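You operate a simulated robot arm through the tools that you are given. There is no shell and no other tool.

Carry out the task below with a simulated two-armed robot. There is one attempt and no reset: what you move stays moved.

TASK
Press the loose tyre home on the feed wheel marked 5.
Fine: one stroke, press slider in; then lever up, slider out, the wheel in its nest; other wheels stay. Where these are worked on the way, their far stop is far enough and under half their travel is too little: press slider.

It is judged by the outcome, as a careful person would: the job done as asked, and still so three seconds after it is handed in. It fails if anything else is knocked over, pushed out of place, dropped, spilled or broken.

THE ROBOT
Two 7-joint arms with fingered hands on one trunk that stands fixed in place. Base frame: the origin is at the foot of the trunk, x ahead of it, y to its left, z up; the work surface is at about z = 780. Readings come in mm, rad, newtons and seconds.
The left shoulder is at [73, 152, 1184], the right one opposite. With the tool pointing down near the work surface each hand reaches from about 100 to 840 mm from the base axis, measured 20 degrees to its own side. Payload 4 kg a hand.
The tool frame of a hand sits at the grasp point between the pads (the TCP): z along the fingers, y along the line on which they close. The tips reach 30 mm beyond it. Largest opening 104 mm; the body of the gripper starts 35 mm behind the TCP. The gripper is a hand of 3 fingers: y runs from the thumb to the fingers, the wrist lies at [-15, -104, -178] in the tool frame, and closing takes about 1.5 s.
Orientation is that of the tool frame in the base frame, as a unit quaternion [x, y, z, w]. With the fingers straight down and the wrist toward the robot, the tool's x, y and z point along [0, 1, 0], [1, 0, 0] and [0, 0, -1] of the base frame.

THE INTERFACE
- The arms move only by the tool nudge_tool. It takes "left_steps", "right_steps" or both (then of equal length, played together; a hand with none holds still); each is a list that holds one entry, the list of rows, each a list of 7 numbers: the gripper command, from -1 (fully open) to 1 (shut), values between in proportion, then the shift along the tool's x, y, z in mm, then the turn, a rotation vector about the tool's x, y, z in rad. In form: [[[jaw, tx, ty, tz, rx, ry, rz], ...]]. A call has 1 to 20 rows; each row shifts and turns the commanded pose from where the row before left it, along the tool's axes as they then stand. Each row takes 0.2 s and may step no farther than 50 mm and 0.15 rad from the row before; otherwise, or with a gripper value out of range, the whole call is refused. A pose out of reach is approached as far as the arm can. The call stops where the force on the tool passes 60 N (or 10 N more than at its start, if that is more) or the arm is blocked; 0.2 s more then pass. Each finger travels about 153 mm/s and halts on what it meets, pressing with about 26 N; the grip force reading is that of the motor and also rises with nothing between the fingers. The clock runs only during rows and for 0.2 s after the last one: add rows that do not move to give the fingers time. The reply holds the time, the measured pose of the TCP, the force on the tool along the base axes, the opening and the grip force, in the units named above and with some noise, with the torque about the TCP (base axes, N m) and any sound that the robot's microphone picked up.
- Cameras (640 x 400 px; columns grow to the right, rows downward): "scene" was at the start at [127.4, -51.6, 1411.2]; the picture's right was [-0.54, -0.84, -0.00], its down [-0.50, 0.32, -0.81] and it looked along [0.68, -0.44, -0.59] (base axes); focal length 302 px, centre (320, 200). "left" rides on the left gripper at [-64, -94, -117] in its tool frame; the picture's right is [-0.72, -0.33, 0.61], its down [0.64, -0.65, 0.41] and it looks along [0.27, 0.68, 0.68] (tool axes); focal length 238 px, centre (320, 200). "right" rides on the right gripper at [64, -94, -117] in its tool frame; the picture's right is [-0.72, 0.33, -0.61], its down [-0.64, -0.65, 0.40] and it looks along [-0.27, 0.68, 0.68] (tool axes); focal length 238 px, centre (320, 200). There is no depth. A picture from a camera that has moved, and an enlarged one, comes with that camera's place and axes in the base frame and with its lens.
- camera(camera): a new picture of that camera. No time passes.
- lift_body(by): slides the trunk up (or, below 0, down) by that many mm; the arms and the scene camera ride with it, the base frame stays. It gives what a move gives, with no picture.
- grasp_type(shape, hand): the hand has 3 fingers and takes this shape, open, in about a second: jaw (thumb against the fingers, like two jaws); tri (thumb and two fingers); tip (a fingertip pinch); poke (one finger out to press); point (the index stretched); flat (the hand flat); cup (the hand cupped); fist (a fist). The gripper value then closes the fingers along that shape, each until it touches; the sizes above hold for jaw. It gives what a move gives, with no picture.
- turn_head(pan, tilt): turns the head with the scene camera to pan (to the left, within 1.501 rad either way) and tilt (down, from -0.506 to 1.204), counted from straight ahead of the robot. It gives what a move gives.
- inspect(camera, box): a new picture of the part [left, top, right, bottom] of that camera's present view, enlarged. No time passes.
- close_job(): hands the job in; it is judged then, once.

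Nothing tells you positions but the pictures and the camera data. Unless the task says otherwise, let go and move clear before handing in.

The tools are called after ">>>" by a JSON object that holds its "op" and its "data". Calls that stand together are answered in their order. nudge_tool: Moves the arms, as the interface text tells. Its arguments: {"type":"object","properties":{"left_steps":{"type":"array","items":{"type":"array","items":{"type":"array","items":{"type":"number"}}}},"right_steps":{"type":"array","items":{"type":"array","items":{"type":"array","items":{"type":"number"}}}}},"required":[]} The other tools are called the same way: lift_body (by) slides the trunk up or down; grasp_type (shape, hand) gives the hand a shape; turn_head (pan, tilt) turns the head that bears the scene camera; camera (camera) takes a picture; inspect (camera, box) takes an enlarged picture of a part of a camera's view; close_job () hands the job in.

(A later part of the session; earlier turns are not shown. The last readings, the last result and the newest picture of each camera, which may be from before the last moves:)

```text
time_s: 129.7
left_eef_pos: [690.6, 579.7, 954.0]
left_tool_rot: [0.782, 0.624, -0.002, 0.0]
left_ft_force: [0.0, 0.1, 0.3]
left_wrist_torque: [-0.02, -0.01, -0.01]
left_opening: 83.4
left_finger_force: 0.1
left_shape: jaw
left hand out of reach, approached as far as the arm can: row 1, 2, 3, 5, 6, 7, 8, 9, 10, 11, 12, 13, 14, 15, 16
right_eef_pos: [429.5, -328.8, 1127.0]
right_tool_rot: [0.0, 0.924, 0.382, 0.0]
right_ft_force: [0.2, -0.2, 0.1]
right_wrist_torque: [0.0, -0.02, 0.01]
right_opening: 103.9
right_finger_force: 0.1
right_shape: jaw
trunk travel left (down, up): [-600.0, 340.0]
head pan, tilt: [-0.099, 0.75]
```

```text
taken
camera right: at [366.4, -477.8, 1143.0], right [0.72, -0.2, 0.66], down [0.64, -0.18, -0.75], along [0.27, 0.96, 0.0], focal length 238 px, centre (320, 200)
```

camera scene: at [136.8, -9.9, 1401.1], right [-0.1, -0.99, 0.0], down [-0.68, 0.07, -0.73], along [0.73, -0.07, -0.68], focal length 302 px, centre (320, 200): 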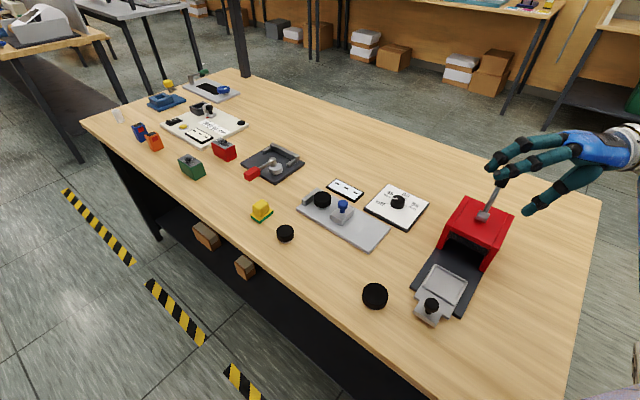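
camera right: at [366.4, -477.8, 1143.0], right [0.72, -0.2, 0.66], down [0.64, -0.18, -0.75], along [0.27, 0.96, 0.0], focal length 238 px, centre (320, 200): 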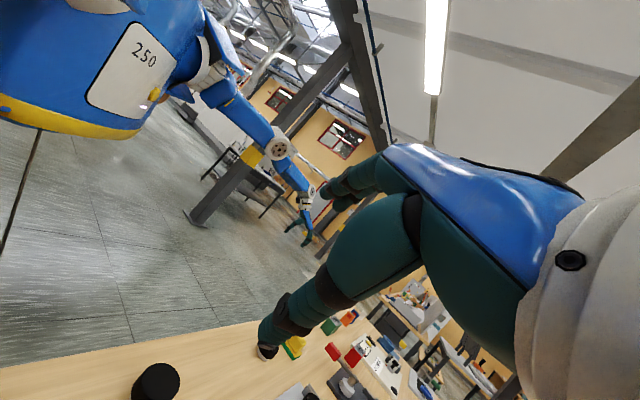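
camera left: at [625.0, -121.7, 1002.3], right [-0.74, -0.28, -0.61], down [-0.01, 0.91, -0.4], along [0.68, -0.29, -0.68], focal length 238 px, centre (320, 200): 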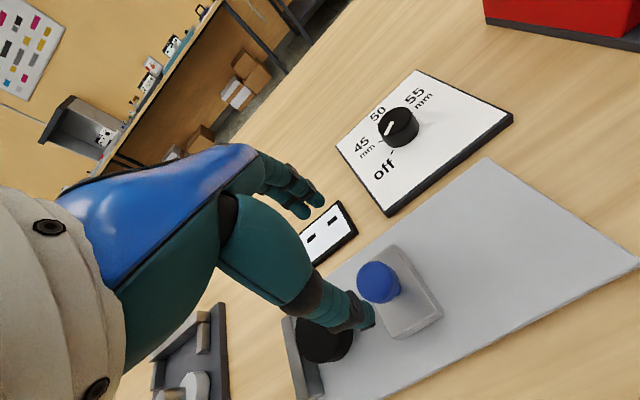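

>>> {"op": "nudge_tool", "data": {"left_steps": [[[-0.6, -30, -35, 0, 0, 0, 0], [-0.6, -30, -35, 0, 0, 0, 0], [-0.6, -30, -35, 0, 0, 0, 0], [-0.6, -30, -35, 0, 0, 0, 0]]]}}

>>> {"op": "nudge_tool", "data": {"left_steps": [[[-0.6, -45, 0, 0, 0, 0, 0], [-0.6, -45, 0, 0, 0, 0, 0], [-0.6, -45, 0, 0, 0, 0, 0], [-0.6, -45, 0, 0, 0, 0, 0]]]}}

```text
time_s: 130.7
left_eef_pos: [672.4, 597.9, 943.3]
left_tool_rot: [0.781, 0.625, -0.002, 0.0]
left_ft_force: [0.3, -0.8, -0.9]
left_wrist_torque: [-0.01, 0.01, -0.01]
left_opening: 83.5
left_finger_force: 0.1
left_shape: jaw
left hand out of reach, approached as far as the arm can: row 1, 2, 3, 4
right_eef_pos: [429.1, -330.3, 1127.8]
right_tool_rot: [-0.001, 0.924, 0.382, 0.0]
right_ft_force: [0.1, -0.5, 0.8]
right_wrist_torque: [0.0, -0.01, -0.02]
right_opening: 103.7
right_finger_force: 0.1
right_shape: jaw
trunk travel left (down, up): [-600.0, 340.0]
head pan, tilt: [-0.099, 0.75]
```

```text
time_s: 131.7
left_eef_pos: [743.1, 495.6, 927.6]
left_tool_rot: [0.781, 0.624, -0.001, -0.001]
left_ft_force: [0.5, 0.1, 0.1]
left_wrist_torque: [0.02, 0.02, -0.02]
left_opening: 83.3
left_finger_force: 0.1
left_shape: jaw
left hand out of reach, approached as far as the arm can: row 1, 2, 3, 4
right_eef_pos: [430.5, -330.5, 1125.9]
right_tool_rot: [0.0, 0.924, 0.382, 0.0]
right_ft_force: [0.3, 0.8, 0.2]
right_wrist_torque: [0.01, 0.04, -0.01]
right_opening: 103.6
right_finger_force: 0.1
right_shape: jaw
trunk travel left (down, up): [-600.0, 340.0]
head pan, tilt: [-0.099, 0.75]
```

>>> {"op": "nudge_tool", "data": {"left_steps": [[[-0.6, 31, 31, 5, 0, 0, 0], [-0.6, 31, 31, 5, 0, 0, 0], [-0.6, 0, 0, -45, 0, 0, 0], [-0.6, 0, 0, -45, 0, 0, 0], [-0.6, -21, -21, -4, 0, 0, 0], [-0.6, -21, -21, -4, 0, 0, 0]]]}}

```text
time_s: 133.1
left_eef_pos: [749.2, 499.3, 1021.7]
left_tool_rot: [0.781, 0.624, -0.001, 0.0]
left_ft_force: [0.4, 0.5, 0.2]
left_wrist_torque: [0.0, 0.0, -0.01]
left_opening: 83.5
left_finger_force: 0.0
left_shape: jaw
left hand out of reach, approached as far as the arm can: row 1, 2, 4, 5, 6
right_eef_pos: [429.6, -329.4, 1126.4]
right_tool_rot: [-0.001, 0.924, 0.383, 0.0]
right_ft_force: [0.4, -0.2, 0.8]
right_wrist_torque: [-0.01, -0.02, -0.01]
right_opening: 103.7
right_finger_force: 0.0
right_shape: jaw
trunk travel left (down, up): [-600.0, 340.0]
head pan, tilt: [-0.099, 0.75]
```

>>> {"op": "nudge_tool", "data": {"left_steps": [[[-0.6, 31, 31, 0, 0, 0, 0], [-0.6, 31, 31, 0, 0, 0, 0], [-0.6, -1.5, -1.5, 40, 0, 0, 0], [-0.6, -4, -4, 40, 0, 0, 0], [-0.6, -21, -21, 4, 0, 0, 0], [-0.6, -21, -21, 4, 0, 0, 0]]]}}

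```text
time_s: 134.5
left_eef_pos: [691.5, 461.8, 935.8]
left_tool_rot: [0.78, 0.625, 0.0, 0.001]
left_ft_force: [-0.4, -1.4, 0.1]
left_wrist_torque: [-0.02, 0.0, 0.0]
left_opening: 83.2
left_finger_force: 0.0
left_shape: jaw
left hand out of reach, approached as far as the arm can: row 1, 2
right_eef_pos: [428.2, -330.4, 1126.5]
right_tool_rot: [0.0, 0.924, 0.383, 0.001]
right_ft_force: [0.0, 0.2, 0.2]
right_wrist_torque: [-0.02, -0.01, -0.02]
right_opening: 103.9
right_finger_force: 0.1
right_shape: jaw
trunk travel left (down, up): [-600.0, 340.0]
head pan, tilt: [-0.099, 0.75]
```

The arm is free again: the elbow had locked past straight, and I now know to avoid that. The right arm suits the gauge and dial far better, so I'll tuck the left arm back and bring the right hand upright.

>>> {"op": "nudge_tool", "data": {"left_steps": [[[-0.6, -21.6, -32.5, -8, 0, 0, 0], [-0.6, -21.6, -32.5, -8, 0, 0, 0], [-0.6, -21.6, -32.5, -8, 0, 0, 0], [-0.6, -21.6, -32.5, -8, 0, 0, 0], [-0.6, -21.6, -32.5, -8, 0, 0, 0], [-0.6, -21.6, -32.5, -8, 0, 0, 0], [-0.6, -21.6, -32.5, -8, 0, 0, 0], [-0.6, -21.6, -32.5, -8, 0, 0, 0], [-0.6, 0, 0, 0, 0, 0, 0], [-0.6, 0, 0, 0, 0, 0, 0], [-0.6, 0, 0, 0, 0, 0, 0], [-0.6, 0, 0, 0, 0, 0, 0], [-0.6, 0, 0, 0, 0, 0, 0], [-0.6, 0, 0, 0, 0, 0, 0], [-0.6, 0, 0, 0, 0, 0, 0], [-0.6, 0, 0, 0, 0, 0, 0], [-0.6, 0, 0, 0, 0, 0, 0], [-0.6, 0, 0, 0, 0, 0, 0]]], "right_steps": [[[-1, 0, 0, 0, 0.131, 0, 0], [-1, 0, 0, 0, 0.131, 0, 0], [-1, 0, 0, 0, 0.131, 0, 0], [-1, 0, 0, 0, 0.131, 0, 0], [-1, 0, 0, 0, 0.131, 0, 0], [-1, 0, 0, 0, 0.131, 0, 0], [-1, 0, 0, 0, 0, 0, 0.1428], [-1, 0, 0, 0, 0, 0, 0.1428], [-1, 0, 0, 0, 0, 0, 0.1428], [-1, 0, 0, 0, 0, 0, 0.1428], [-1, 0, 0, 0, 0, 0, 0.1428], [-1, 0, 0, 0, 0, 0, 0.1428], [-1, 0, 0, 0, 0, 0, 0.1428], [-1, 0, 0, 0, 0, 0, 0.1428], [-1, 0, 0, 0, 0, 0, 0.1428], [-1, 0, 0, 0, 0, 0, 0.1428], [-1, 0, 0, 0, 0, 0, 0.1428], [-1, 0, 0, 0, 0, 0, 0]]]}}

>>> {"op": "camera", "data": {"camera": "scene"}}

>>> {"op": "camera", "data": {"camera": "right"}}

```text
time_s: 138.3
left_eef_pos: [404.2, 349.4, 995.5]
left_tool_rot: [0.781, 0.624, 0.0, 0.0]
left_ft_force: [0.1, 0.3, 1.0]
left_wrist_torque: [0.02, 0.02, 0.0]
left_opening: 83.2
left_finger_force: 0.0
left_shape: jaw
right_eef_pos: [428.9, -331.2, 1126.7]
right_tool_rot: [0.707, 0.707, 0.0, 0.002]
right_ft_force: [-0.1, 0.6, 0.4]
right_wrist_torque: [-0.03, -0.02, -0.02]
right_opening: 104.1
right_finger_force: 0.0
right_shape: jaw
trunk travel left (down, up): [-600.0, 340.0]
head pan, tilt: [-0.099, 0.75]
```

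```text
taken
camera scene: at [135.4, -9.3, 1401.2], right [-0.1, -0.99, 0.0], down [-0.68, 0.07, -0.73], along [0.73, -0.07, -0.68], focal length 302 px, centre (320, 200)
```

scene: 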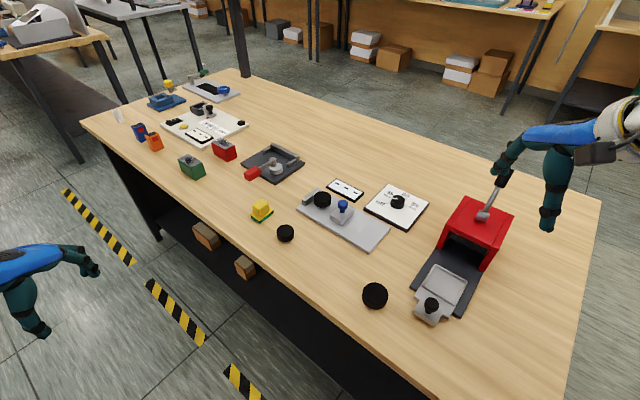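

```text
taken
camera right: at [335.4, -266.2, 1242.6], right [0.33, -0.72, 0.61], down [-0.65, -0.64, -0.4], along [0.68, -0.27, -0.68], focal length 238 px, centre (320, 200)
```

right: 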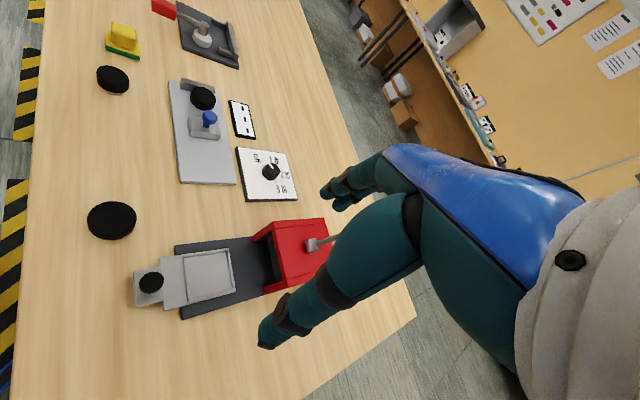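

>>> {"op": "nudge_tool", "data": {"right_steps": [[[-1, 20.75, 30.75, 22.1, 0, 0, 0], [-1, 20.75, 30.75, 22.1, 0, 0, 0], [-1, 20.75, 30.75, 22.1, 0, 0, 0], [-1, 20.75, 30.75, 22.1, 0, 0, 0], [0, 20.75, 30.75, 22.1, 0, 0, 0], [0.5, 20.75, 30.75, 22.1, 0, 0, 0], [1, 20.75, 30.75, 22.1, 0, 0, 0], [1, 20.75, 30.75, 22.1, 0, 0, 0], [1, 0, 0, 0, 0, 0, 0], [1, 0, 0, 0, 0, 0, 0]]]}}

>>> {"op": "camera", "data": {"camera": "right"}}

>>> {"op": "camera", "data": {"camera": "scene"}}

```text
time_s: 140.5
left_eef_pos: [404.2, 348.9, 995.6]
left_tool_rot: [0.781, 0.625, 0.0, 0.0]
left_ft_force: [0.3, -1.1, -0.2]
left_wrist_torque: [-0.01, 0.01, -0.04]
left_opening: 83.2
left_finger_force: 0.1
left_shape: jaw
right_eef_pos: [675.3, -162.3, 951.2]
right_tool_rot: [0.707, 0.707, -0.001, 0.001]
right_ft_force: [0.0, -0.4, -0.3]
right_wrist_torque: [0.0, -0.01, 0.01]
right_opening: 0.2
right_finger_force: 26.0
right_shape: jaw
trunk travel left (down, up): [-600.0, 340.0]
head pan, tilt: [-0.099, 0.75]
```

```text
taken
camera right: at [581.0, -97.5, 1066.4], right [0.33, -0.72, 0.61], down [-0.65, -0.64, -0.4], along [0.68, -0.27, -0.68], focal length 238 px, centre (320, 200)
```

right: 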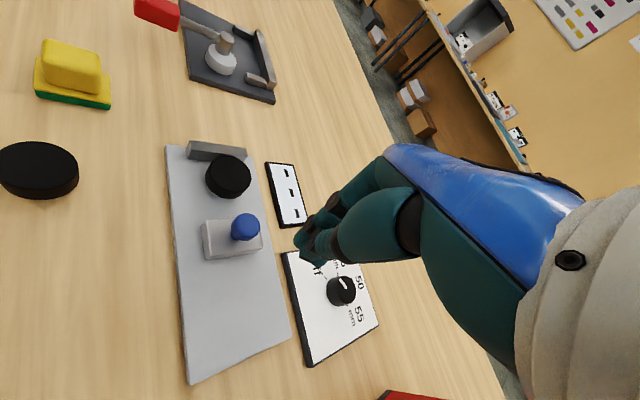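

```text
taken
camera scene: at [136.1, -8.8, 1401.2], right [-0.1, -0.99, 0.0], down [-0.68, 0.07, -0.73], along [0.73, -0.07, -0.68], focal length 302 px, centre (320, 200)
```

scene: 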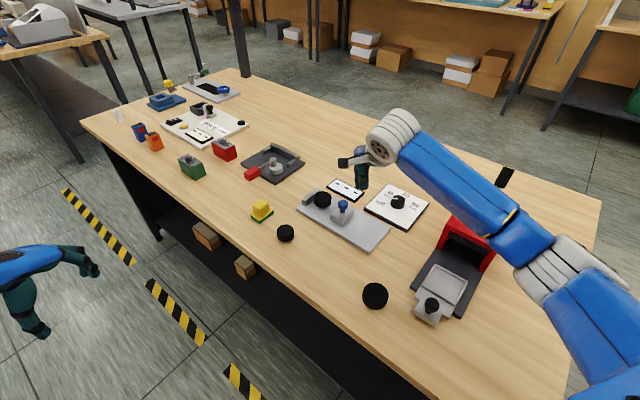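

>>> {"op": "nudge_tool", "data": {"right_steps": [[[1, 0, 0, 40, 0, 0, 0], [1, 0, 0, 40, 0, 0, 0], [1, 0, 0, 20, 0, 0, 0], [1, 0, 0, 0, 0, 0, 0]]]}}

>>> {"op": "camera", "data": {"camera": "right"}}

>>> {"op": "inspect", "data": {"camera": "scene", "box": [290, 140, 440, 260]}}

```text
time_s: 141.5
left_eef_pos: [402.6, 351.8, 996.4]
left_tool_rot: [0.781, 0.624, -0.001, 0.0]
left_ft_force: [-0.5, -0.4, -0.2]
left_wrist_torque: [0.03, -0.01, 0.02]
left_opening: 83.6
left_finger_force: 0.0
left_shape: jaw
right_eef_pos: [676.1, -162.5, 849.3]
right_tool_rot: [0.706, 0.708, -0.001, 0.0]
right_ft_force: [0.1, 0.2, 0.0]
right_wrist_torque: [0.01, -0.02, 0.02]
right_opening: 0.0
right_finger_force: 26.3
right_shape: jaw
trunk travel left (down, up): [-600.0, 340.0]
head pan, tilt: [-0.099, 0.75]
```

```text
taken
camera right: at [581.1, -97.8, 966.2], right [0.33, -0.72, 0.62], down [-0.65, -0.64, -0.4], along [0.68, -0.27, -0.68], focal length 238 px, centre (320, 200)
```

right: 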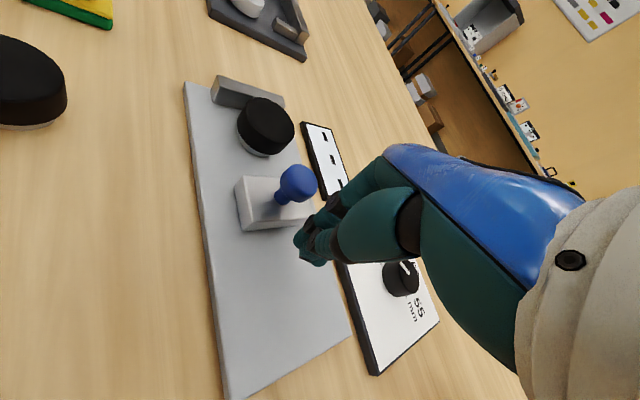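

```text
3.33 times, centred on (365, 200) of scene
camera zoom: at [136.2, -8.0, 1401.2], right [-0.1, -0.99, 0.0], down [-0.68, 0.07, -0.73], along [0.73, -0.07, -0.68], focal length 1006 px, centre (170, 200)
```

zoom: 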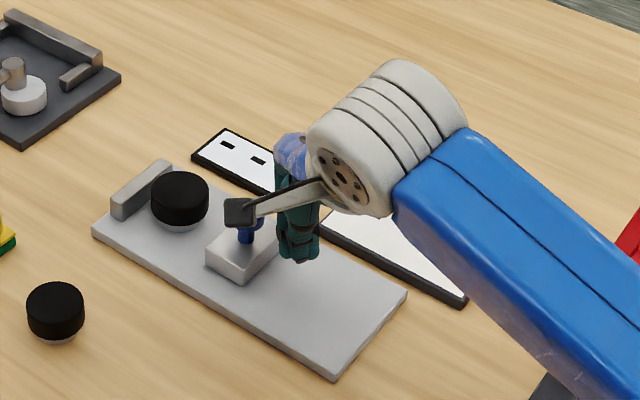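

Fingers are right behind the blue knob. I'll push the slide gently toward the wheel along the plate.

>>> {"op": "nudge_tool", "data": {"right_steps": [[[1, 3.5, 3.5, 0, 0, 0, 0], [1, 3.5, 3.5, 0, 0, 0, 0], [1, 3.5, 3.5, 0, 0, 0, 0], [1, 3.5, 3.5, 0, 0, 0, 0], [1, 3.5, 3.5, 0, 0, 0, 0], [1, 3.5, 3.5, 0, 0, 0, 0], [1, 3.5, 3.5, 0, 0, 0, 0], [1, 3.5, 3.5, 0, 0, 0, 0]]]}}

>>> {"op": "camera", "data": {"camera": "right"}}

>>> {"op": "inspect", "data": {"camera": "scene", "box": [290, 140, 440, 260]}}

```text
time_s: 143.3
left_eef_pos: [403.5, 350.0, 995.6]
left_tool_rot: [0.781, 0.624, -0.002, 0.001]
left_ft_force: [0.2, -0.1, -0.1]
left_wrist_torque: [-0.01, -0.01, -0.01]
left_opening: 83.3
left_finger_force: 0.0
left_shape: jaw
right_eef_pos: [704.6, -135.3, 849.9]
right_tool_rot: [0.707, 0.707, -0.001, 0.002]
right_ft_force: [-0.1, -1.1, 0.6]
right_wrist_torque: [0.01, -0.01, -0.02]
right_opening: 0.0
right_finger_force: 26.1
right_shape: jaw
trunk travel left (down, up): [-600.0, 340.0]
head pan, tilt: [-0.099, 0.75]
```

```text
taken
camera right: at [609.5, -70.6, 966.4], right [0.33, -0.72, 0.62], down [-0.65, -0.64, -0.4], along [0.68, -0.27, -0.68], focal length 238 px, centre (320, 200)
```

right: 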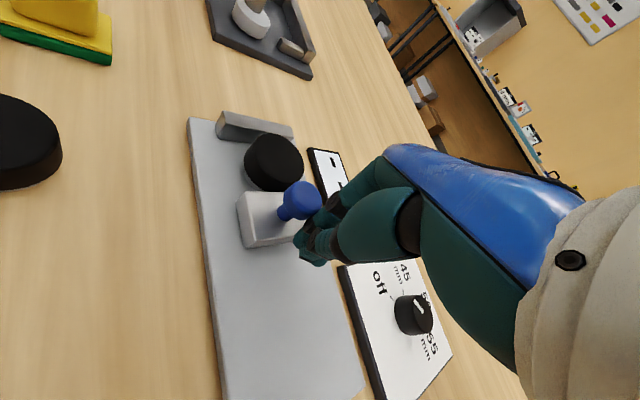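

```text
3.33 times, centred on (365, 200) of scene
camera zoom: at [136.2, -8.0, 1401.2], right [-0.1, -0.99, 0.0], down [-0.68, 0.07, -0.73], along [0.73, -0.07, -0.68], focal length 1006 px, centre (170, 200)
```

zoom: 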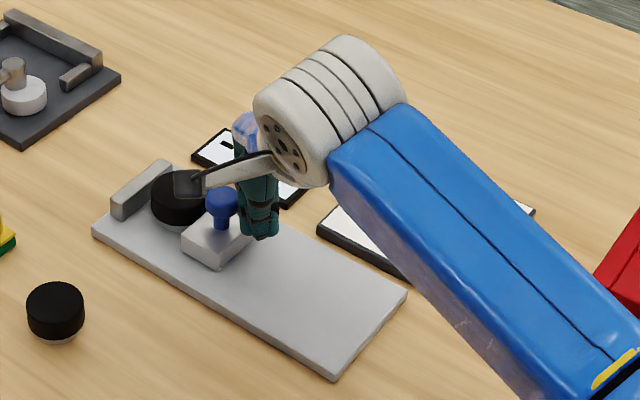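

>>> {"op": "nudge_tool", "data": {"right_steps": [[[1, 2.5, 2.5, 0, 0, 0, 0], [1, 2.5, 2.5, 0, 0, 0, 0], [1, 2.5, 2.5, 0, 0, 0, 0], [1, 2, 2, 0, 0, 0, 0]]]}}

>>> {"op": "inspect", "data": {"camera": "right", "box": [180, 90, 380, 260]}}

>>> {"op": "inspect", "data": {"camera": "scene", "box": [290, 140, 440, 260]}}

```text
time_s: 144.3
left_eef_pos: [402.7, 349.2, 997.2]
left_tool_rot: [0.781, 0.625, 0.0, 0.0]
left_ft_force: [-0.3, -0.1, -0.5]
left_wrist_torque: [-0.01, 0.02, 0.01]
left_opening: 83.4
left_finger_force: 0.1
left_shape: jaw
right_eef_pos: [711.2, -128.6, 850.0]
right_tool_rot: [0.707, 0.707, 0.0, 0.001]
right_ft_force: [-7.3, -5.6, 0.4]
right_wrist_torque: [-0.02, -0.04, 0.01]
right_opening: 0.2
right_finger_force: 26.1
right_shape: jaw
trunk travel left (down, up): [-600.0, 340.0]
head pan, tilt: [-0.099, 0.75]
```

```text
2.35 times, centred on (280, 175) of right
camera zoom: at [618.1, -63.0, 965.9], right [0.33, -0.72, 0.62], down [-0.65, -0.64, -0.4], along [0.68, -0.27, -0.68], focal length 561 px, centre (414, 259)
```

zoom: 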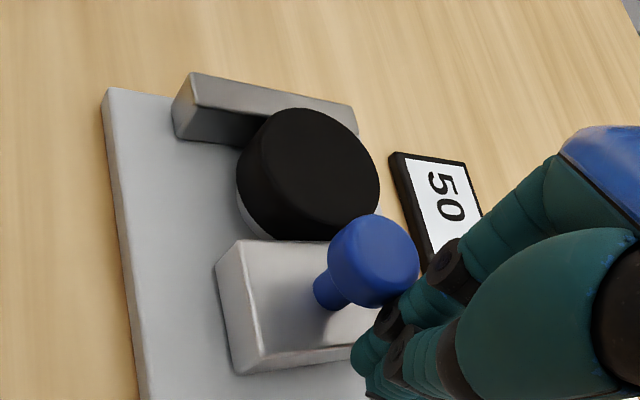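

```text
3.33 times, centred on (365, 200) of scene
camera zoom: at [134.7, -10.4, 1401.3], right [-0.1, -0.99, 0.0], down [-0.68, 0.07, -0.73], along [0.73, -0.07, -0.68], focal length 1006 px, centre (170, 200)
```

zoom: 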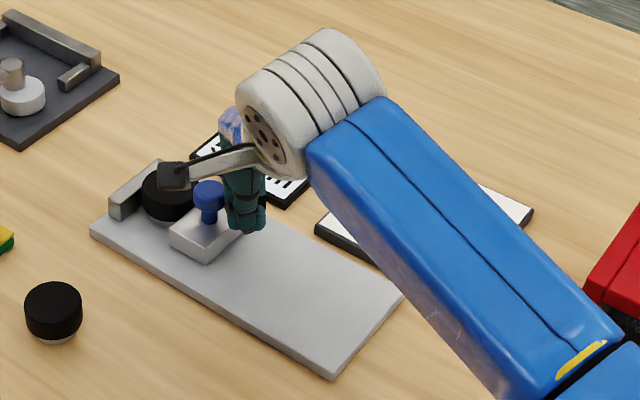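

>>> {"op": "inspect", "data": {"camera": "scene", "box": [330, 175, 390, 210]}}

>>> {"op": "inspect", "data": {"camera": "right", "box": [290, 130, 350, 200]}}

>>> {"op": "camera", "data": {"camera": "left"}}

```text
10.67 times, centred on (360, 192) of scene
camera zoom: at [134.7, -10.4, 1401.3], right [-0.1, -0.99, 0.0], down [-0.68, 0.07, -0.73], along [0.73, -0.07, -0.68], focal length 3218 px, centre (-107, 280)
```

zoom: 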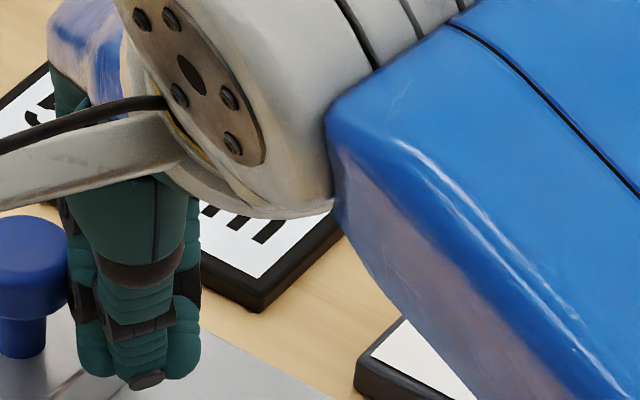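

```text
5.71 times, centred on (320, 165) of right
camera zoom: at [618.1, -63.0, 965.9], right [0.33, -0.72, 0.62], down [-0.65, -0.64, -0.4], along [0.68, -0.27, -0.68], focal length 1362 px, centre (320, 400)
```

zoom: 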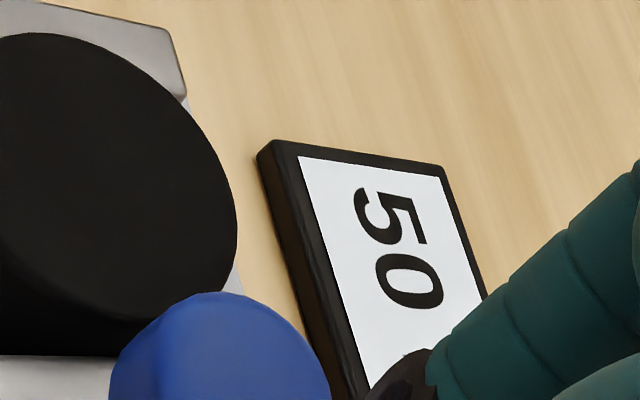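

```text
taken
camera left: at [297.8, 305.3, 1113.5], right [-0.48, -0.63, -0.61], down [-0.5, 0.77, -0.4], along [0.73, 0.11, -0.68], focal length 238 px, centre (320, 200)
```

left: 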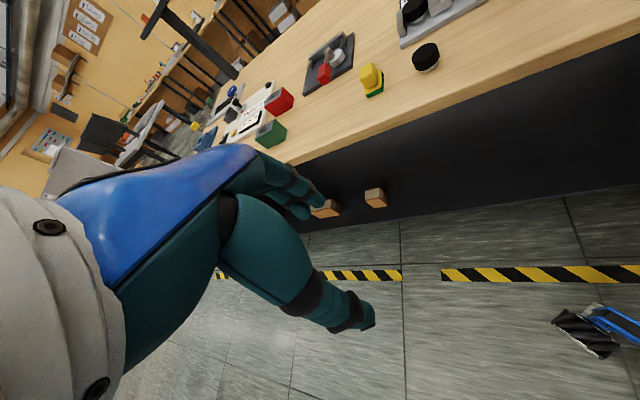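

>>> {"op": "inspect", "data": {"camera": "scene", "box": [364, 283, 386, 301]}}

>>> {"op": "inspect", "data": {"camera": "scene", "box": [276, 222, 296, 240]}}

>>> {"op": "inspect", "data": {"camera": "right", "box": [240, 130, 310, 200]}}

>>> {"op": "inspect", "data": {"camera": "right", "box": [0, 80, 80, 200]}}

```text
16.00 times, centred on (375, 292) of scene
camera zoom: at [134.7, -10.4, 1401.3], right [-0.1, -0.99, 0.0], down [-0.68, 0.07, -0.73], along [0.73, -0.07, -0.68], focal length 4828 px, centre (-560, -1272)
```

zoom: 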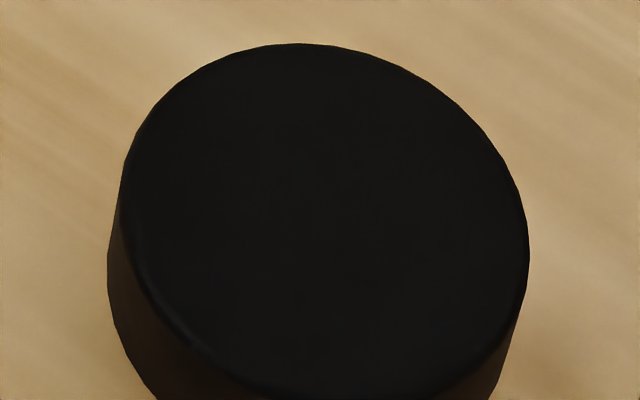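

```text
16.00 times, centred on (286, 231) of scene
camera zoom: at [134.7, -10.4, 1401.3], right [-0.1, -0.99, 0.0], down [-0.68, 0.07, -0.73], along [0.73, -0.07, -0.68], focal length 4828 px, centre (864, -296)
```

zoom: 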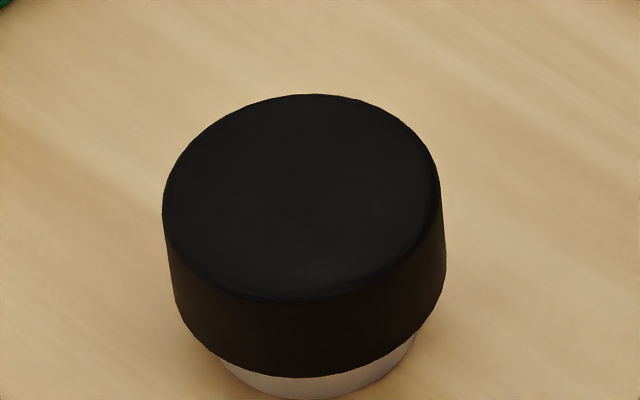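

```text
5.71 times, centred on (275, 165) of right
camera zoom: at [618.1, -63.0, 965.9], right [0.33, -0.72, 0.62], down [-0.65, -0.64, -0.4], along [0.68, -0.27, -0.68], focal length 1362 px, centre (577, 400)
```

zoom: 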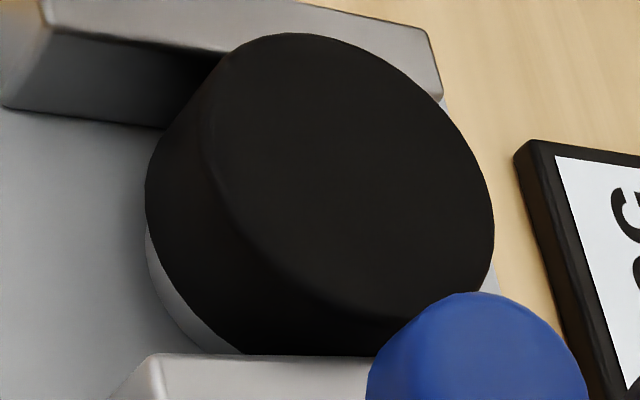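

```text
3.33 times, centred on (40, 140) of right
camera zoom: at [618.1, -63.0, 965.9], right [0.33, -0.72, 0.62], down [-0.65, -0.64, -0.4], along [0.68, -0.27, -0.68], focal length 794 px, centre (1253, 400)
```

zoom: 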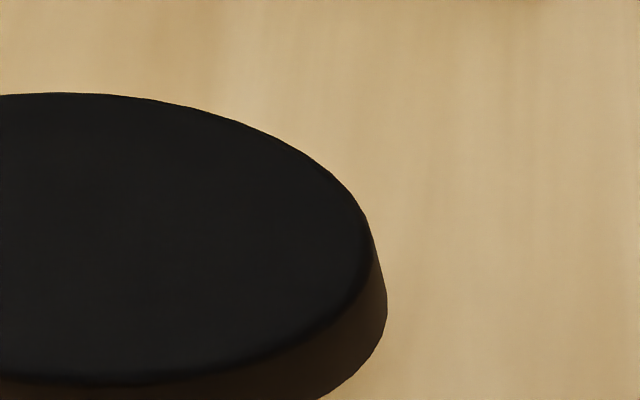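

>>> {"op": "inspect", "data": {"camera": "scene", "box": [369, 286, 381, 294]}}

>>> {"op": "inspect", "data": {"camera": "scene", "box": [280, 226, 291, 233]}}

>>> {"op": "inspect", "data": {"camera": "right", "box": [265, 140, 292, 185]}}

```text
16.00 times, centred on (375, 290) of scene
camera zoom: at [134.7, -10.4, 1401.3], right [-0.1, -0.99, 0.0], down [-0.68, 0.07, -0.73], along [0.73, -0.07, -0.68], focal length 4828 px, centre (-560, -1240)
```

zoom: 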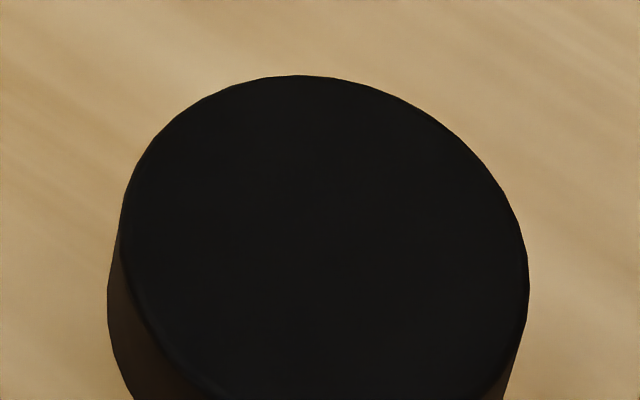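

```text
16.00 times, centred on (286, 230) of scene
camera zoom: at [134.7, -10.4, 1401.3], right [-0.1, -0.99, 0.0], down [-0.68, 0.07, -0.73], along [0.73, -0.07, -0.68], focal length 4828 px, centre (872, -272)
```

zoom: 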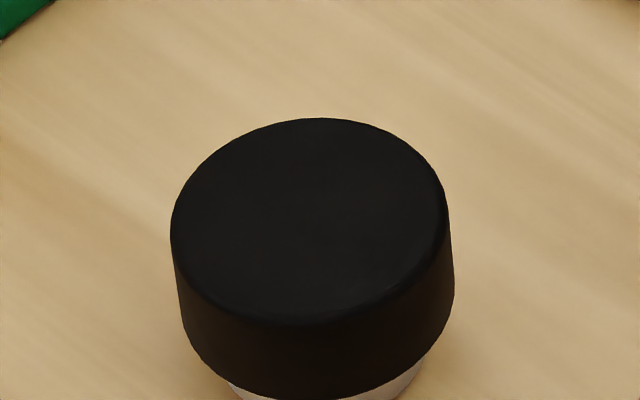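

```text
8.89 times, centred on (278, 162) of right
camera zoom: at [618.1, -63.0, 965.9], right [0.33, -0.72, 0.62], down [-0.65, -0.64, -0.4], along [0.68, -0.27, -0.68], focal length 2119 px, centre (689, 533)
```

zoom: 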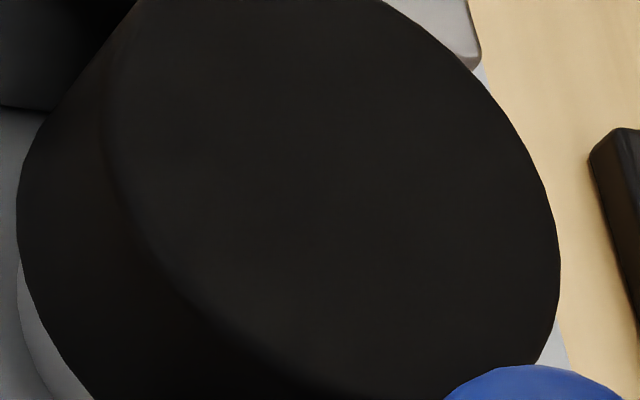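

>>> {"op": "inspect", "data": {"camera": "right", "box": [262, 140, 302, 165]}}

>>> {"op": "inspect", "data": {"camera": "right", "box": [255, 150, 295, 175]}}

>>> {"op": "inspect", "data": {"camera": "right", "box": [0, 115, 40, 140]}}

```text
16.00 times, centred on (282, 152) of right
camera zoom: at [618.1, -63.0, 965.9], right [0.33, -0.72, 0.62], down [-0.65, -0.64, -0.4], along [0.68, -0.27, -0.68], focal length 3814 px, centre (928, 960)
```

zoom: 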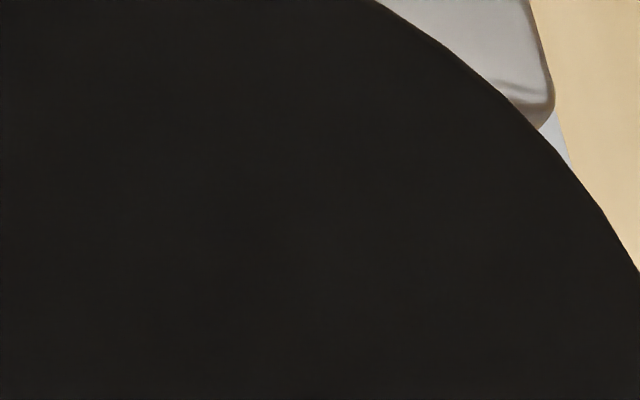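

```text
16.00 times, centred on (275, 162) of right
camera zoom: at [618.1, -63.0, 965.9], right [0.33, -0.72, 0.62], down [-0.65, -0.64, -0.4], along [0.68, -0.27, -0.68], focal length 3814 px, centre (1040, 800)
```

zoom: 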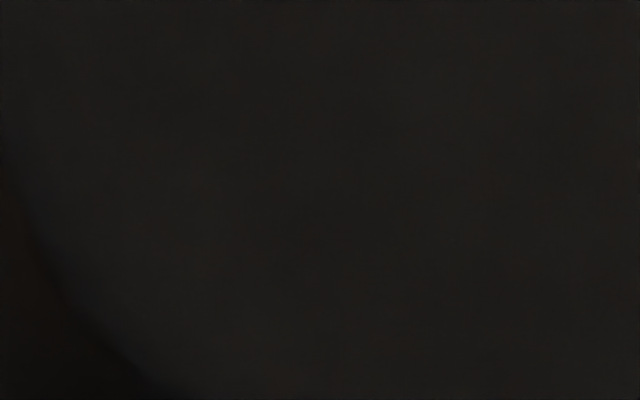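

```text
16.00 times, centred on (20, 128) of right
camera zoom: at [618.1, -63.0, 965.9], right [0.33, -0.72, 0.62], down [-0.65, -0.64, -0.4], along [0.68, -0.27, -0.68], focal length 3814 px, centre (5120, 1360)
```

zoom: 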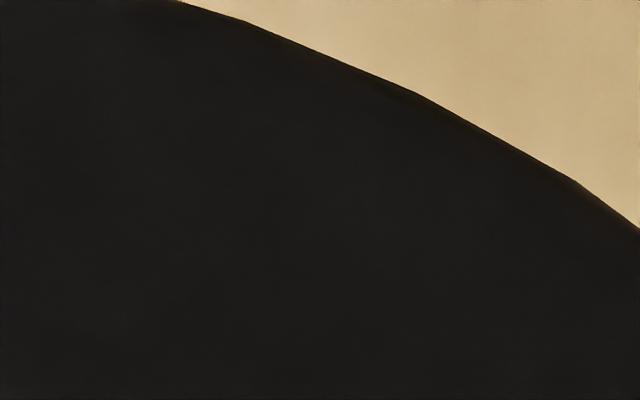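

The gauge reads "50 mm" for B, so it gives sizes but not marks. One side of wheel A (facing right, −y) was never clearly seen, so I'll back the right hand off the knob, rise, and turn its camera toward that side.

>>> {"op": "nudge_tool", "data": {"right_steps": [[[1, -8, -8, 0, 0, 0, 0], [1, 0, 0, -40, 0, 0, 0], [1, 0, 0, -40, 0, 0, 0], [1, 15, -25, 0, 0, 0, -0.14], [1, 0, -24, 0, 0, 0, -0.14], [1, 0, 0, 0, 0, 0, -0.143], [1, 0, 0, 0, 0, 0, -0.143], [1, 0, 0, 0, 0, 0, -0.143], [1, 0, 0, 0, 0, 0, -0.143], [1, 0, 0, 0, 0, 0, -0.143], [1, 0, 0, 0, 0, 0, -0.143], [1, 0, 0, 0, 0, 0, -0.143], [1, 0, 0, 0, 0, 0, -0.143], [1, 0, 0, 0, 0, 0, -0.143], [1, 0, 0, 0, 0, 0, 0]]]}}

>>> {"op": "camera", "data": {"camera": "right"}}

>>> {"op": "camera", "data": {"camera": "scene"}}

```text
time_s: 147.5
left_eef_pos: [403.9, 350.5, 995.3]
left_tool_rot: [0.781, 0.625, -0.001, 0.0]
left_ft_force: [0.7, 0.0, -0.9]
left_wrist_torque: [0.02, 0.02, -0.03]
left_opening: 83.4
left_finger_force: 0.1
left_shape: jaw
right_eef_pos: [657.0, -122.6, 931.0]
right_tool_rot: [0.0, 1.0, -0.001, 0.0]
right_ft_force: [1.0, -1.4, 0.7]
right_wrist_torque: [0.04, 0.02, 0.01]
right_opening: 0.0
right_finger_force: 25.6
right_shape: jaw
trunk travel left (down, up): [-600.0, 340.0]
head pan, tilt: [-0.099, 0.75]
```

```text
taken
camera right: at [592.7, -215.0, 1047.1], right [0.72, 0.33, 0.61], down [0.64, -0.65, -0.4], along [0.27, 0.68, -0.68], focal length 238 px, centre (320, 200)
```

right: 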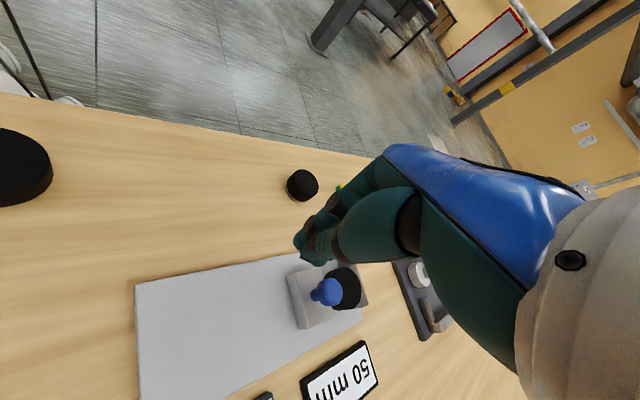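

```text
taken
camera scene: at [136.5, -7.9, 1401.2], right [-0.1, -0.99, 0.0], down [-0.68, 0.07, -0.73], along [0.73, -0.07, -0.68], focal length 302 px, centre (320, 200)
```

scene: 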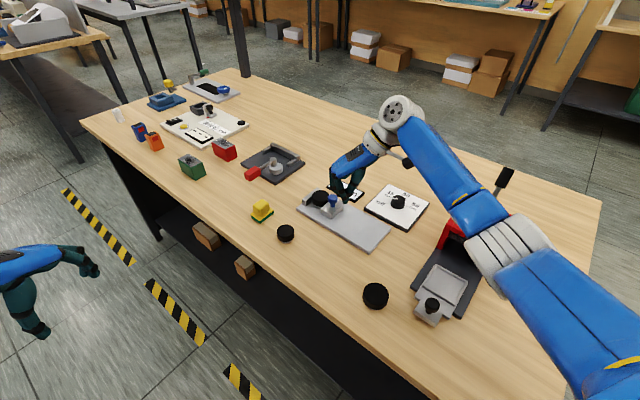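

>>> {"op": "inspect", "data": {"camera": "right", "box": [280, 165, 326, 207]}}

>>> {"op": "inspect", "data": {"camera": "right", "box": [250, 230, 420, 400]}}

>>> {"op": "inspect", "data": {"camera": "right", "box": [0, 120, 60, 210]}}

```text
9.52 times, centred on (303, 186) of right
camera zoom: at [592.7, -215.0, 1047.1], right [0.72, 0.33, 0.61], down [0.64, -0.65, -0.4], along [0.27, 0.68, -0.68], focal length 2270 px, centre (482, 333)
```

zoom: 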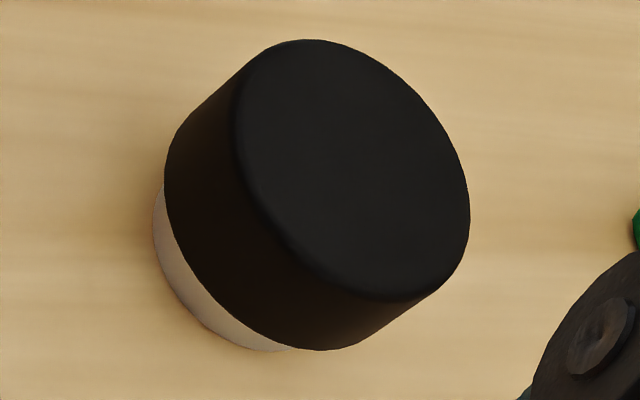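

```text
2.35 times, centred on (335, 315) of right
camera zoom: at [592.7, -215.0, 1047.1], right [0.72, 0.33, 0.61], down [0.64, -0.65, -0.4], along [0.27, 0.68, -0.68], focal length 561 px, centre (285, -71)
```

zoom: 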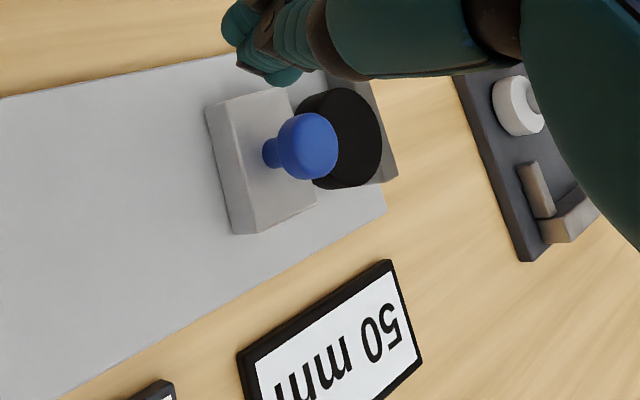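

```text
4.44 times, centred on (30, 165) of right
camera zoom: at [592.7, -215.0, 1047.1], right [0.72, 0.33, 0.61], down [0.64, -0.65, -0.4], along [0.27, 0.68, -0.68], focal length 1059 px, centre (1609, 356)
```

zoom: 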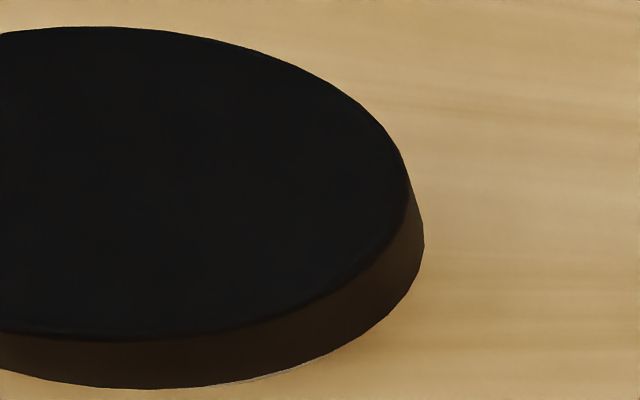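

>>> {"op": "nudge_tool", "data": {"right_steps": [[[1, 32.4, -29.6, 0, 0, 0, 0], [1, 32.4, -29.6, 0, 0, 0, 0], [1, 32.4, -29.6, 0, 0, 0, 0], [1, 32.4, -29.6, 0, 0, 0, 0], [1, 32.4, -29.6, 0, 0, 0, 0], [1, 32.4, -29.6, 0, 0, 0, 0], [1, 32.4, -29.6, 0, 0, 0, 0], [1, 0, 0, 0, -0.131, 0, 0], [1, 0, 0, 0, -0.131, 0, 0], [1, 0, 0, 0, -0.131, 0, 0], [1, 0, 0, 0, -0.131, 0, 0], [1, 0, 0, 0, -0.131, 0, 0], [1, 0, -14, 14, 0, 0, 0], [1, 0, -14, 14, 0, 0, 0], [1, 0, 0, 0, 0, 0, 0]]]}}

>>> {"op": "camera", "data": {"camera": "right"}}

```text
time_s: 150.7
left_eef_pos: [403.9, 349.4, 995.6]
left_tool_rot: [0.781, 0.624, -0.001, 0.0]
left_ft_force: [0.2, -0.5, 0.0]
left_wrist_torque: [-0.01, 0.0, 0.02]
left_opening: 83.6
left_finger_force: 0.1
left_shape: jaw
right_eef_pos: [428.9, -334.6, 890.4]
right_tool_rot: [0.001, 0.947, 0.322, 0.0]
right_ft_force: [-1.4, 0.3, -0.4]
right_wrist_torque: [0.05, 0.01, 0.01]
right_opening: 0.0
right_finger_force: 26.3
right_shape: jaw
trunk travel left (down, up): [-600.0, 340.0]
head pan, tilt: [-0.099, 0.75]
```

```text
taken
camera right: at [364.4, -480.0, 925.8], right [0.72, -0.12, 0.69], down [0.64, -0.27, -0.72], along [0.27, 0.95, -0.12], focal length 238 px, centre (320, 200)
```

right: 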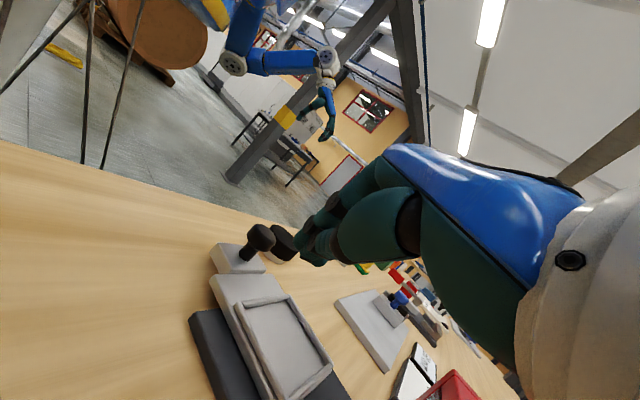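

>>> {"op": "inspect", "data": {"camera": "right", "box": [225, 205, 325, 280]}}

>>> {"op": "inspect", "data": {"camera": "right", "box": [330, 270, 440, 370]}}

```text
5.33 times, centred on (275, 242) of right
camera zoom: at [364.4, -480.0, 925.8], right [0.72, -0.12, 0.69], down [0.64, -0.27, -0.72], along [0.27, 0.95, -0.12], focal length 1271 px, centre (560, -27)
```

zoom: 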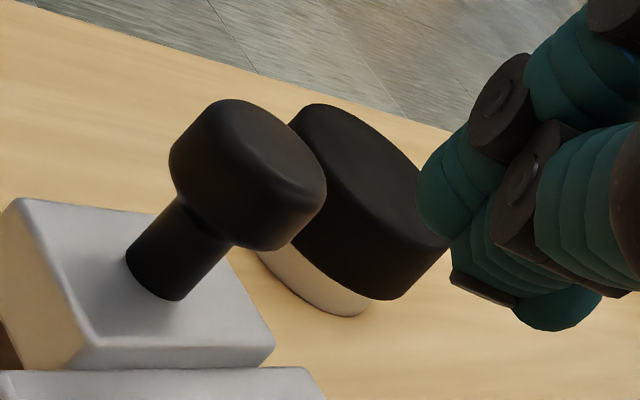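

```text
4.00 times, centred on (385, 320) of right
camera zoom: at [364.4, -480.0, 925.8], right [0.72, -0.12, 0.69], down [0.64, -0.27, -0.72], along [0.27, 0.95, -0.12], focal length 953 px, centre (60, -280)
```

zoom: 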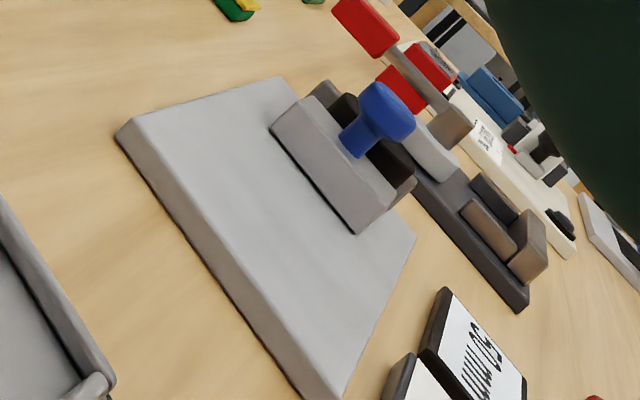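

>>> {"op": "inspect", "data": {"camera": "right", "box": [275, 222, 315, 247]}}

```text
16.00 times, centred on (295, 234) of right
camera zoom: at [364.4, -480.0, 925.8], right [0.72, -0.12, 0.69], down [0.64, -0.27, -0.72], along [0.27, 0.95, -0.12], focal length 3814 px, centre (720, -352)
```

zoom: 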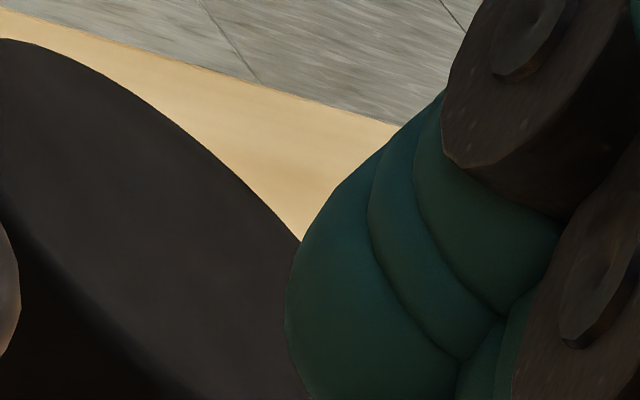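

>>> {"op": "inspect", "data": {"camera": "scene", "box": [300, 235, 400, 310]}}

>>> {"op": "inspect", "data": {"camera": "scene", "box": [90, 70, 260, 190]}}

>>> {"op": "inspect", "data": {"camera": "scene", "box": [400, 160, 600, 330]}}

```text
5.33 times, centred on (350, 272) of scene
camera zoom: at [135.4, -9.3, 1401.3], right [-0.1, -0.99, 0.0], down [-0.68, 0.07, -0.73], along [0.73, -0.07, -0.68], focal length 1609 px, centre (160, -187)
```

zoom: 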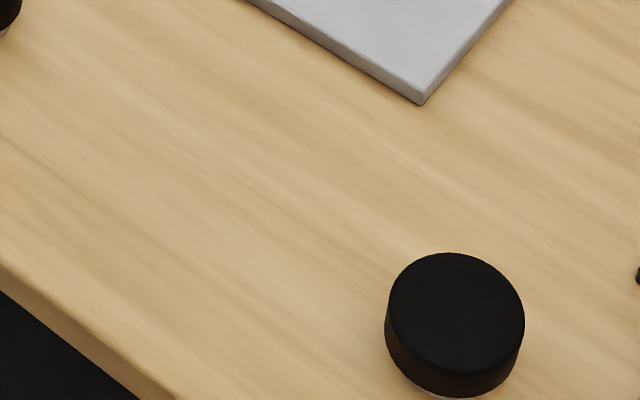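

```text
3.33 times, centred on (175, 130) of scene
camera zoom: at [135.4, -9.3, 1401.3], right [-0.1, -0.99, 0.0], down [-0.68, 0.07, -0.73], along [0.73, -0.07, -0.68], focal length 1006 px, centre (803, 433)
```

zoom: 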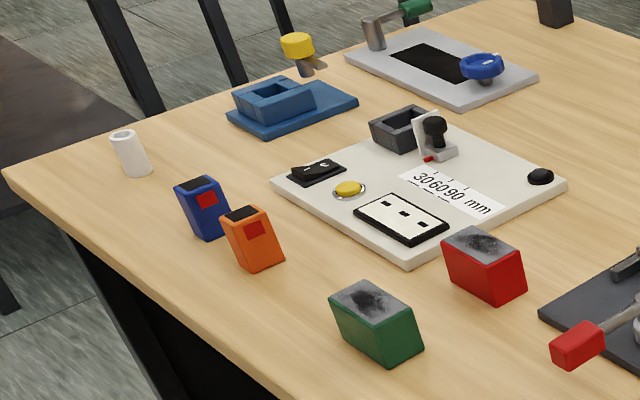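

```text
2.35 times, centred on (500, 245) of scene
camera zoom: at [135.4, -9.3, 1401.3], right [-0.1, -0.99, 0.0], down [-0.68, 0.07, -0.73], along [0.73, -0.07, -0.68], focal length 710 px, centre (-104, 94)
```

zoom: 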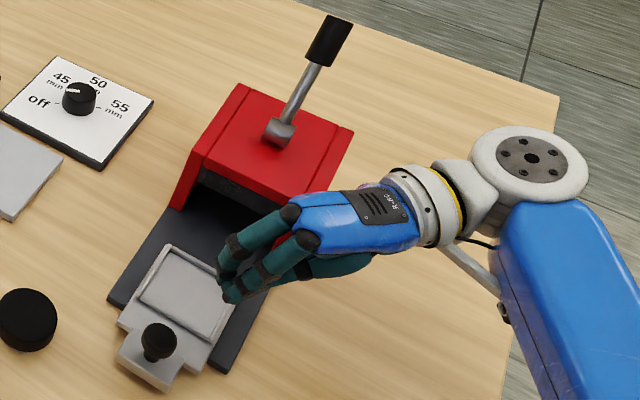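

No mark is visible on the tops, undersides or the bench. The pale hub walls were partly hidden under the tyre overhang, so I'll pick A up again and spin it with the hub wall fully exposed to the cameras.

>>> {"op": "nudge_tool", "data": {"left_steps": [[[-1, 0, 0, 0, 0, 0, 0.1353], [-1, 0, 0, 0, 0, 0, 0.1353], [-1, 0, 0, 0, 0, 0, 0.1353], [-1, 0, 0, 0, 0, 0, 0.1353], [-1, 0, 0, 0, 0, 0, 0.1353], [-1, 0, 0, 0, 0, 0, 0.1353], [-1, 0, 0, 0, 0, 0, 0.1353], [-1, 0, 0, 0, 0, 0, 0.1353], [-1, 0, 0, 0, 0, 0, 0.1353], [-1, 0, 0, 0, 0, 0, 0.1353], [-1, 27.2, 35.5, 11.8, 0, 0, 0], [-1, 27.2, 35.5, 11.8, 0, 0, 0], [-1, 27.2, 35.5, 11.8, 0, 0, 0], [-1, 27.2, 35.5, 11.8, 0, 0, 0], [-1, 27.2, 35.5, 11.8, 0, 0, 0], [-1, 27.2, 35.5, 11.8, 0, 0, 0], [-1, 27.2, 35.5, 11.8, 0, 0, 0], [-1, 27.2, 35.5, 11.8, 0, 0, 0], [-1, 27.2, 35.5, 11.8, 0, 0, 0], [-1, 0, 0, 0, 0, 0, 0]]], "right_steps": [[[1, 0, 0, 0, -0.13, 0, 0], [1, 0, 26, -26, 0, 0, 0], [1, 0, 26, -26, 0, 0, 0], [1, 0, 26, -26, 0, 0, 0], [-1, 0, 0, 0, 0, 0, 0], [-1, 0, 0, 0, 0, 0, 0], [-1, 0, 0, 0, 0, 0, 0], [-1, 0, 0, 0, 0, 0, 0], [-1, 0, 0, 0, 0, 0, 0], [-1, 0, 0, 0, 0, 0, 0], [-1, 0, 0, 0, 0, 0, 0], [-1, 0, 0, 0, 0, 0, 0], [-1, 0, 0, 0, 0, 0, 0], [-1, 0, 0, 0, 0, 0, 0], [-1, 0, 0, 0, 0, 0, 0], [-1, 0, 0, 0, 0, 0, 0], [-1, 0, 0, 0, 0, 0, 0], [-1, 0, 0, 0, 0, 0, 0], [-1, 0, 0, 0, 0, 0, 0], [-1, 0, 0, 0, 0, 0, 0]]]}}

>>> {"op": "inspect", "data": {"camera": "left", "box": [320, 220, 420, 310]}}

>>> {"op": "camera", "data": {"camera": "scene"}}

```text
time_s: 154.9
left_eef_pos: [646.4, 29.6, 892.0]
left_tool_rot: [1.0, -0.002, 0.001, 0.0]
left_ft_force: [-0.5, 0.2, 1.4]
left_wrist_torque: [0.03, 0.02, 0.0]
left_opening: 104.0
left_finger_force: 0.2
left_shape: jaw
right_eef_pos: [428.1, -335.1, 1000.1]
right_tool_rot: [0.001, 0.924, 0.383, 0.001]
right_ft_force: [0.6, 0.3, -0.3]
right_wrist_torque: [0.04, -0.01, 0.01]
right_opening: 103.8
right_finger_force: 0.0
right_shape: jaw
trunk travel left (down, up): [-600.0, 340.0]
head pan, tilt: [-0.099, 0.75]
```

```text
4.44 times, centred on (370, 265) of left
camera zoom: at [583.9, 121.5, 1008.9], right [-0.72, 0.33, -0.61], down [0.64, 0.65, -0.4], along [0.27, -0.68, -0.68], focal length 1059 px, centre (98, -89)
```

zoom: 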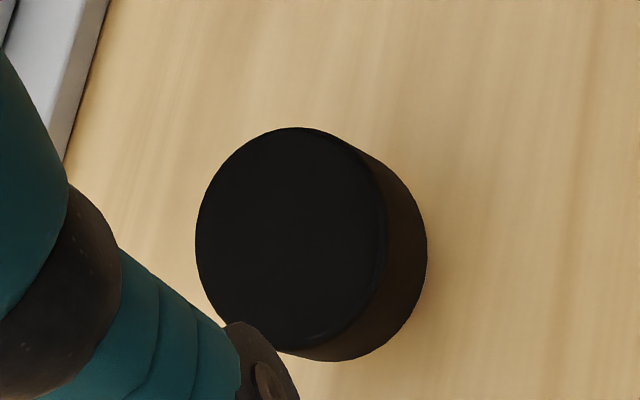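

```text
taken
camera scene: at [136.7, -11.7, 1401.1], right [-0.1, -0.99, 0.0], down [-0.68, 0.07, -0.73], along [0.73, -0.07, -0.68], focal length 302 px, centre (320, 200)
```

scene: 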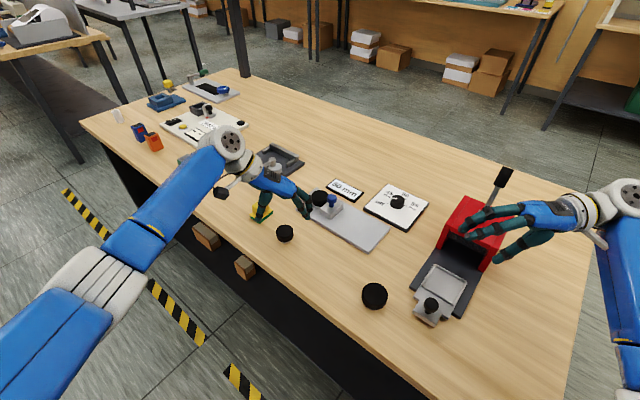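

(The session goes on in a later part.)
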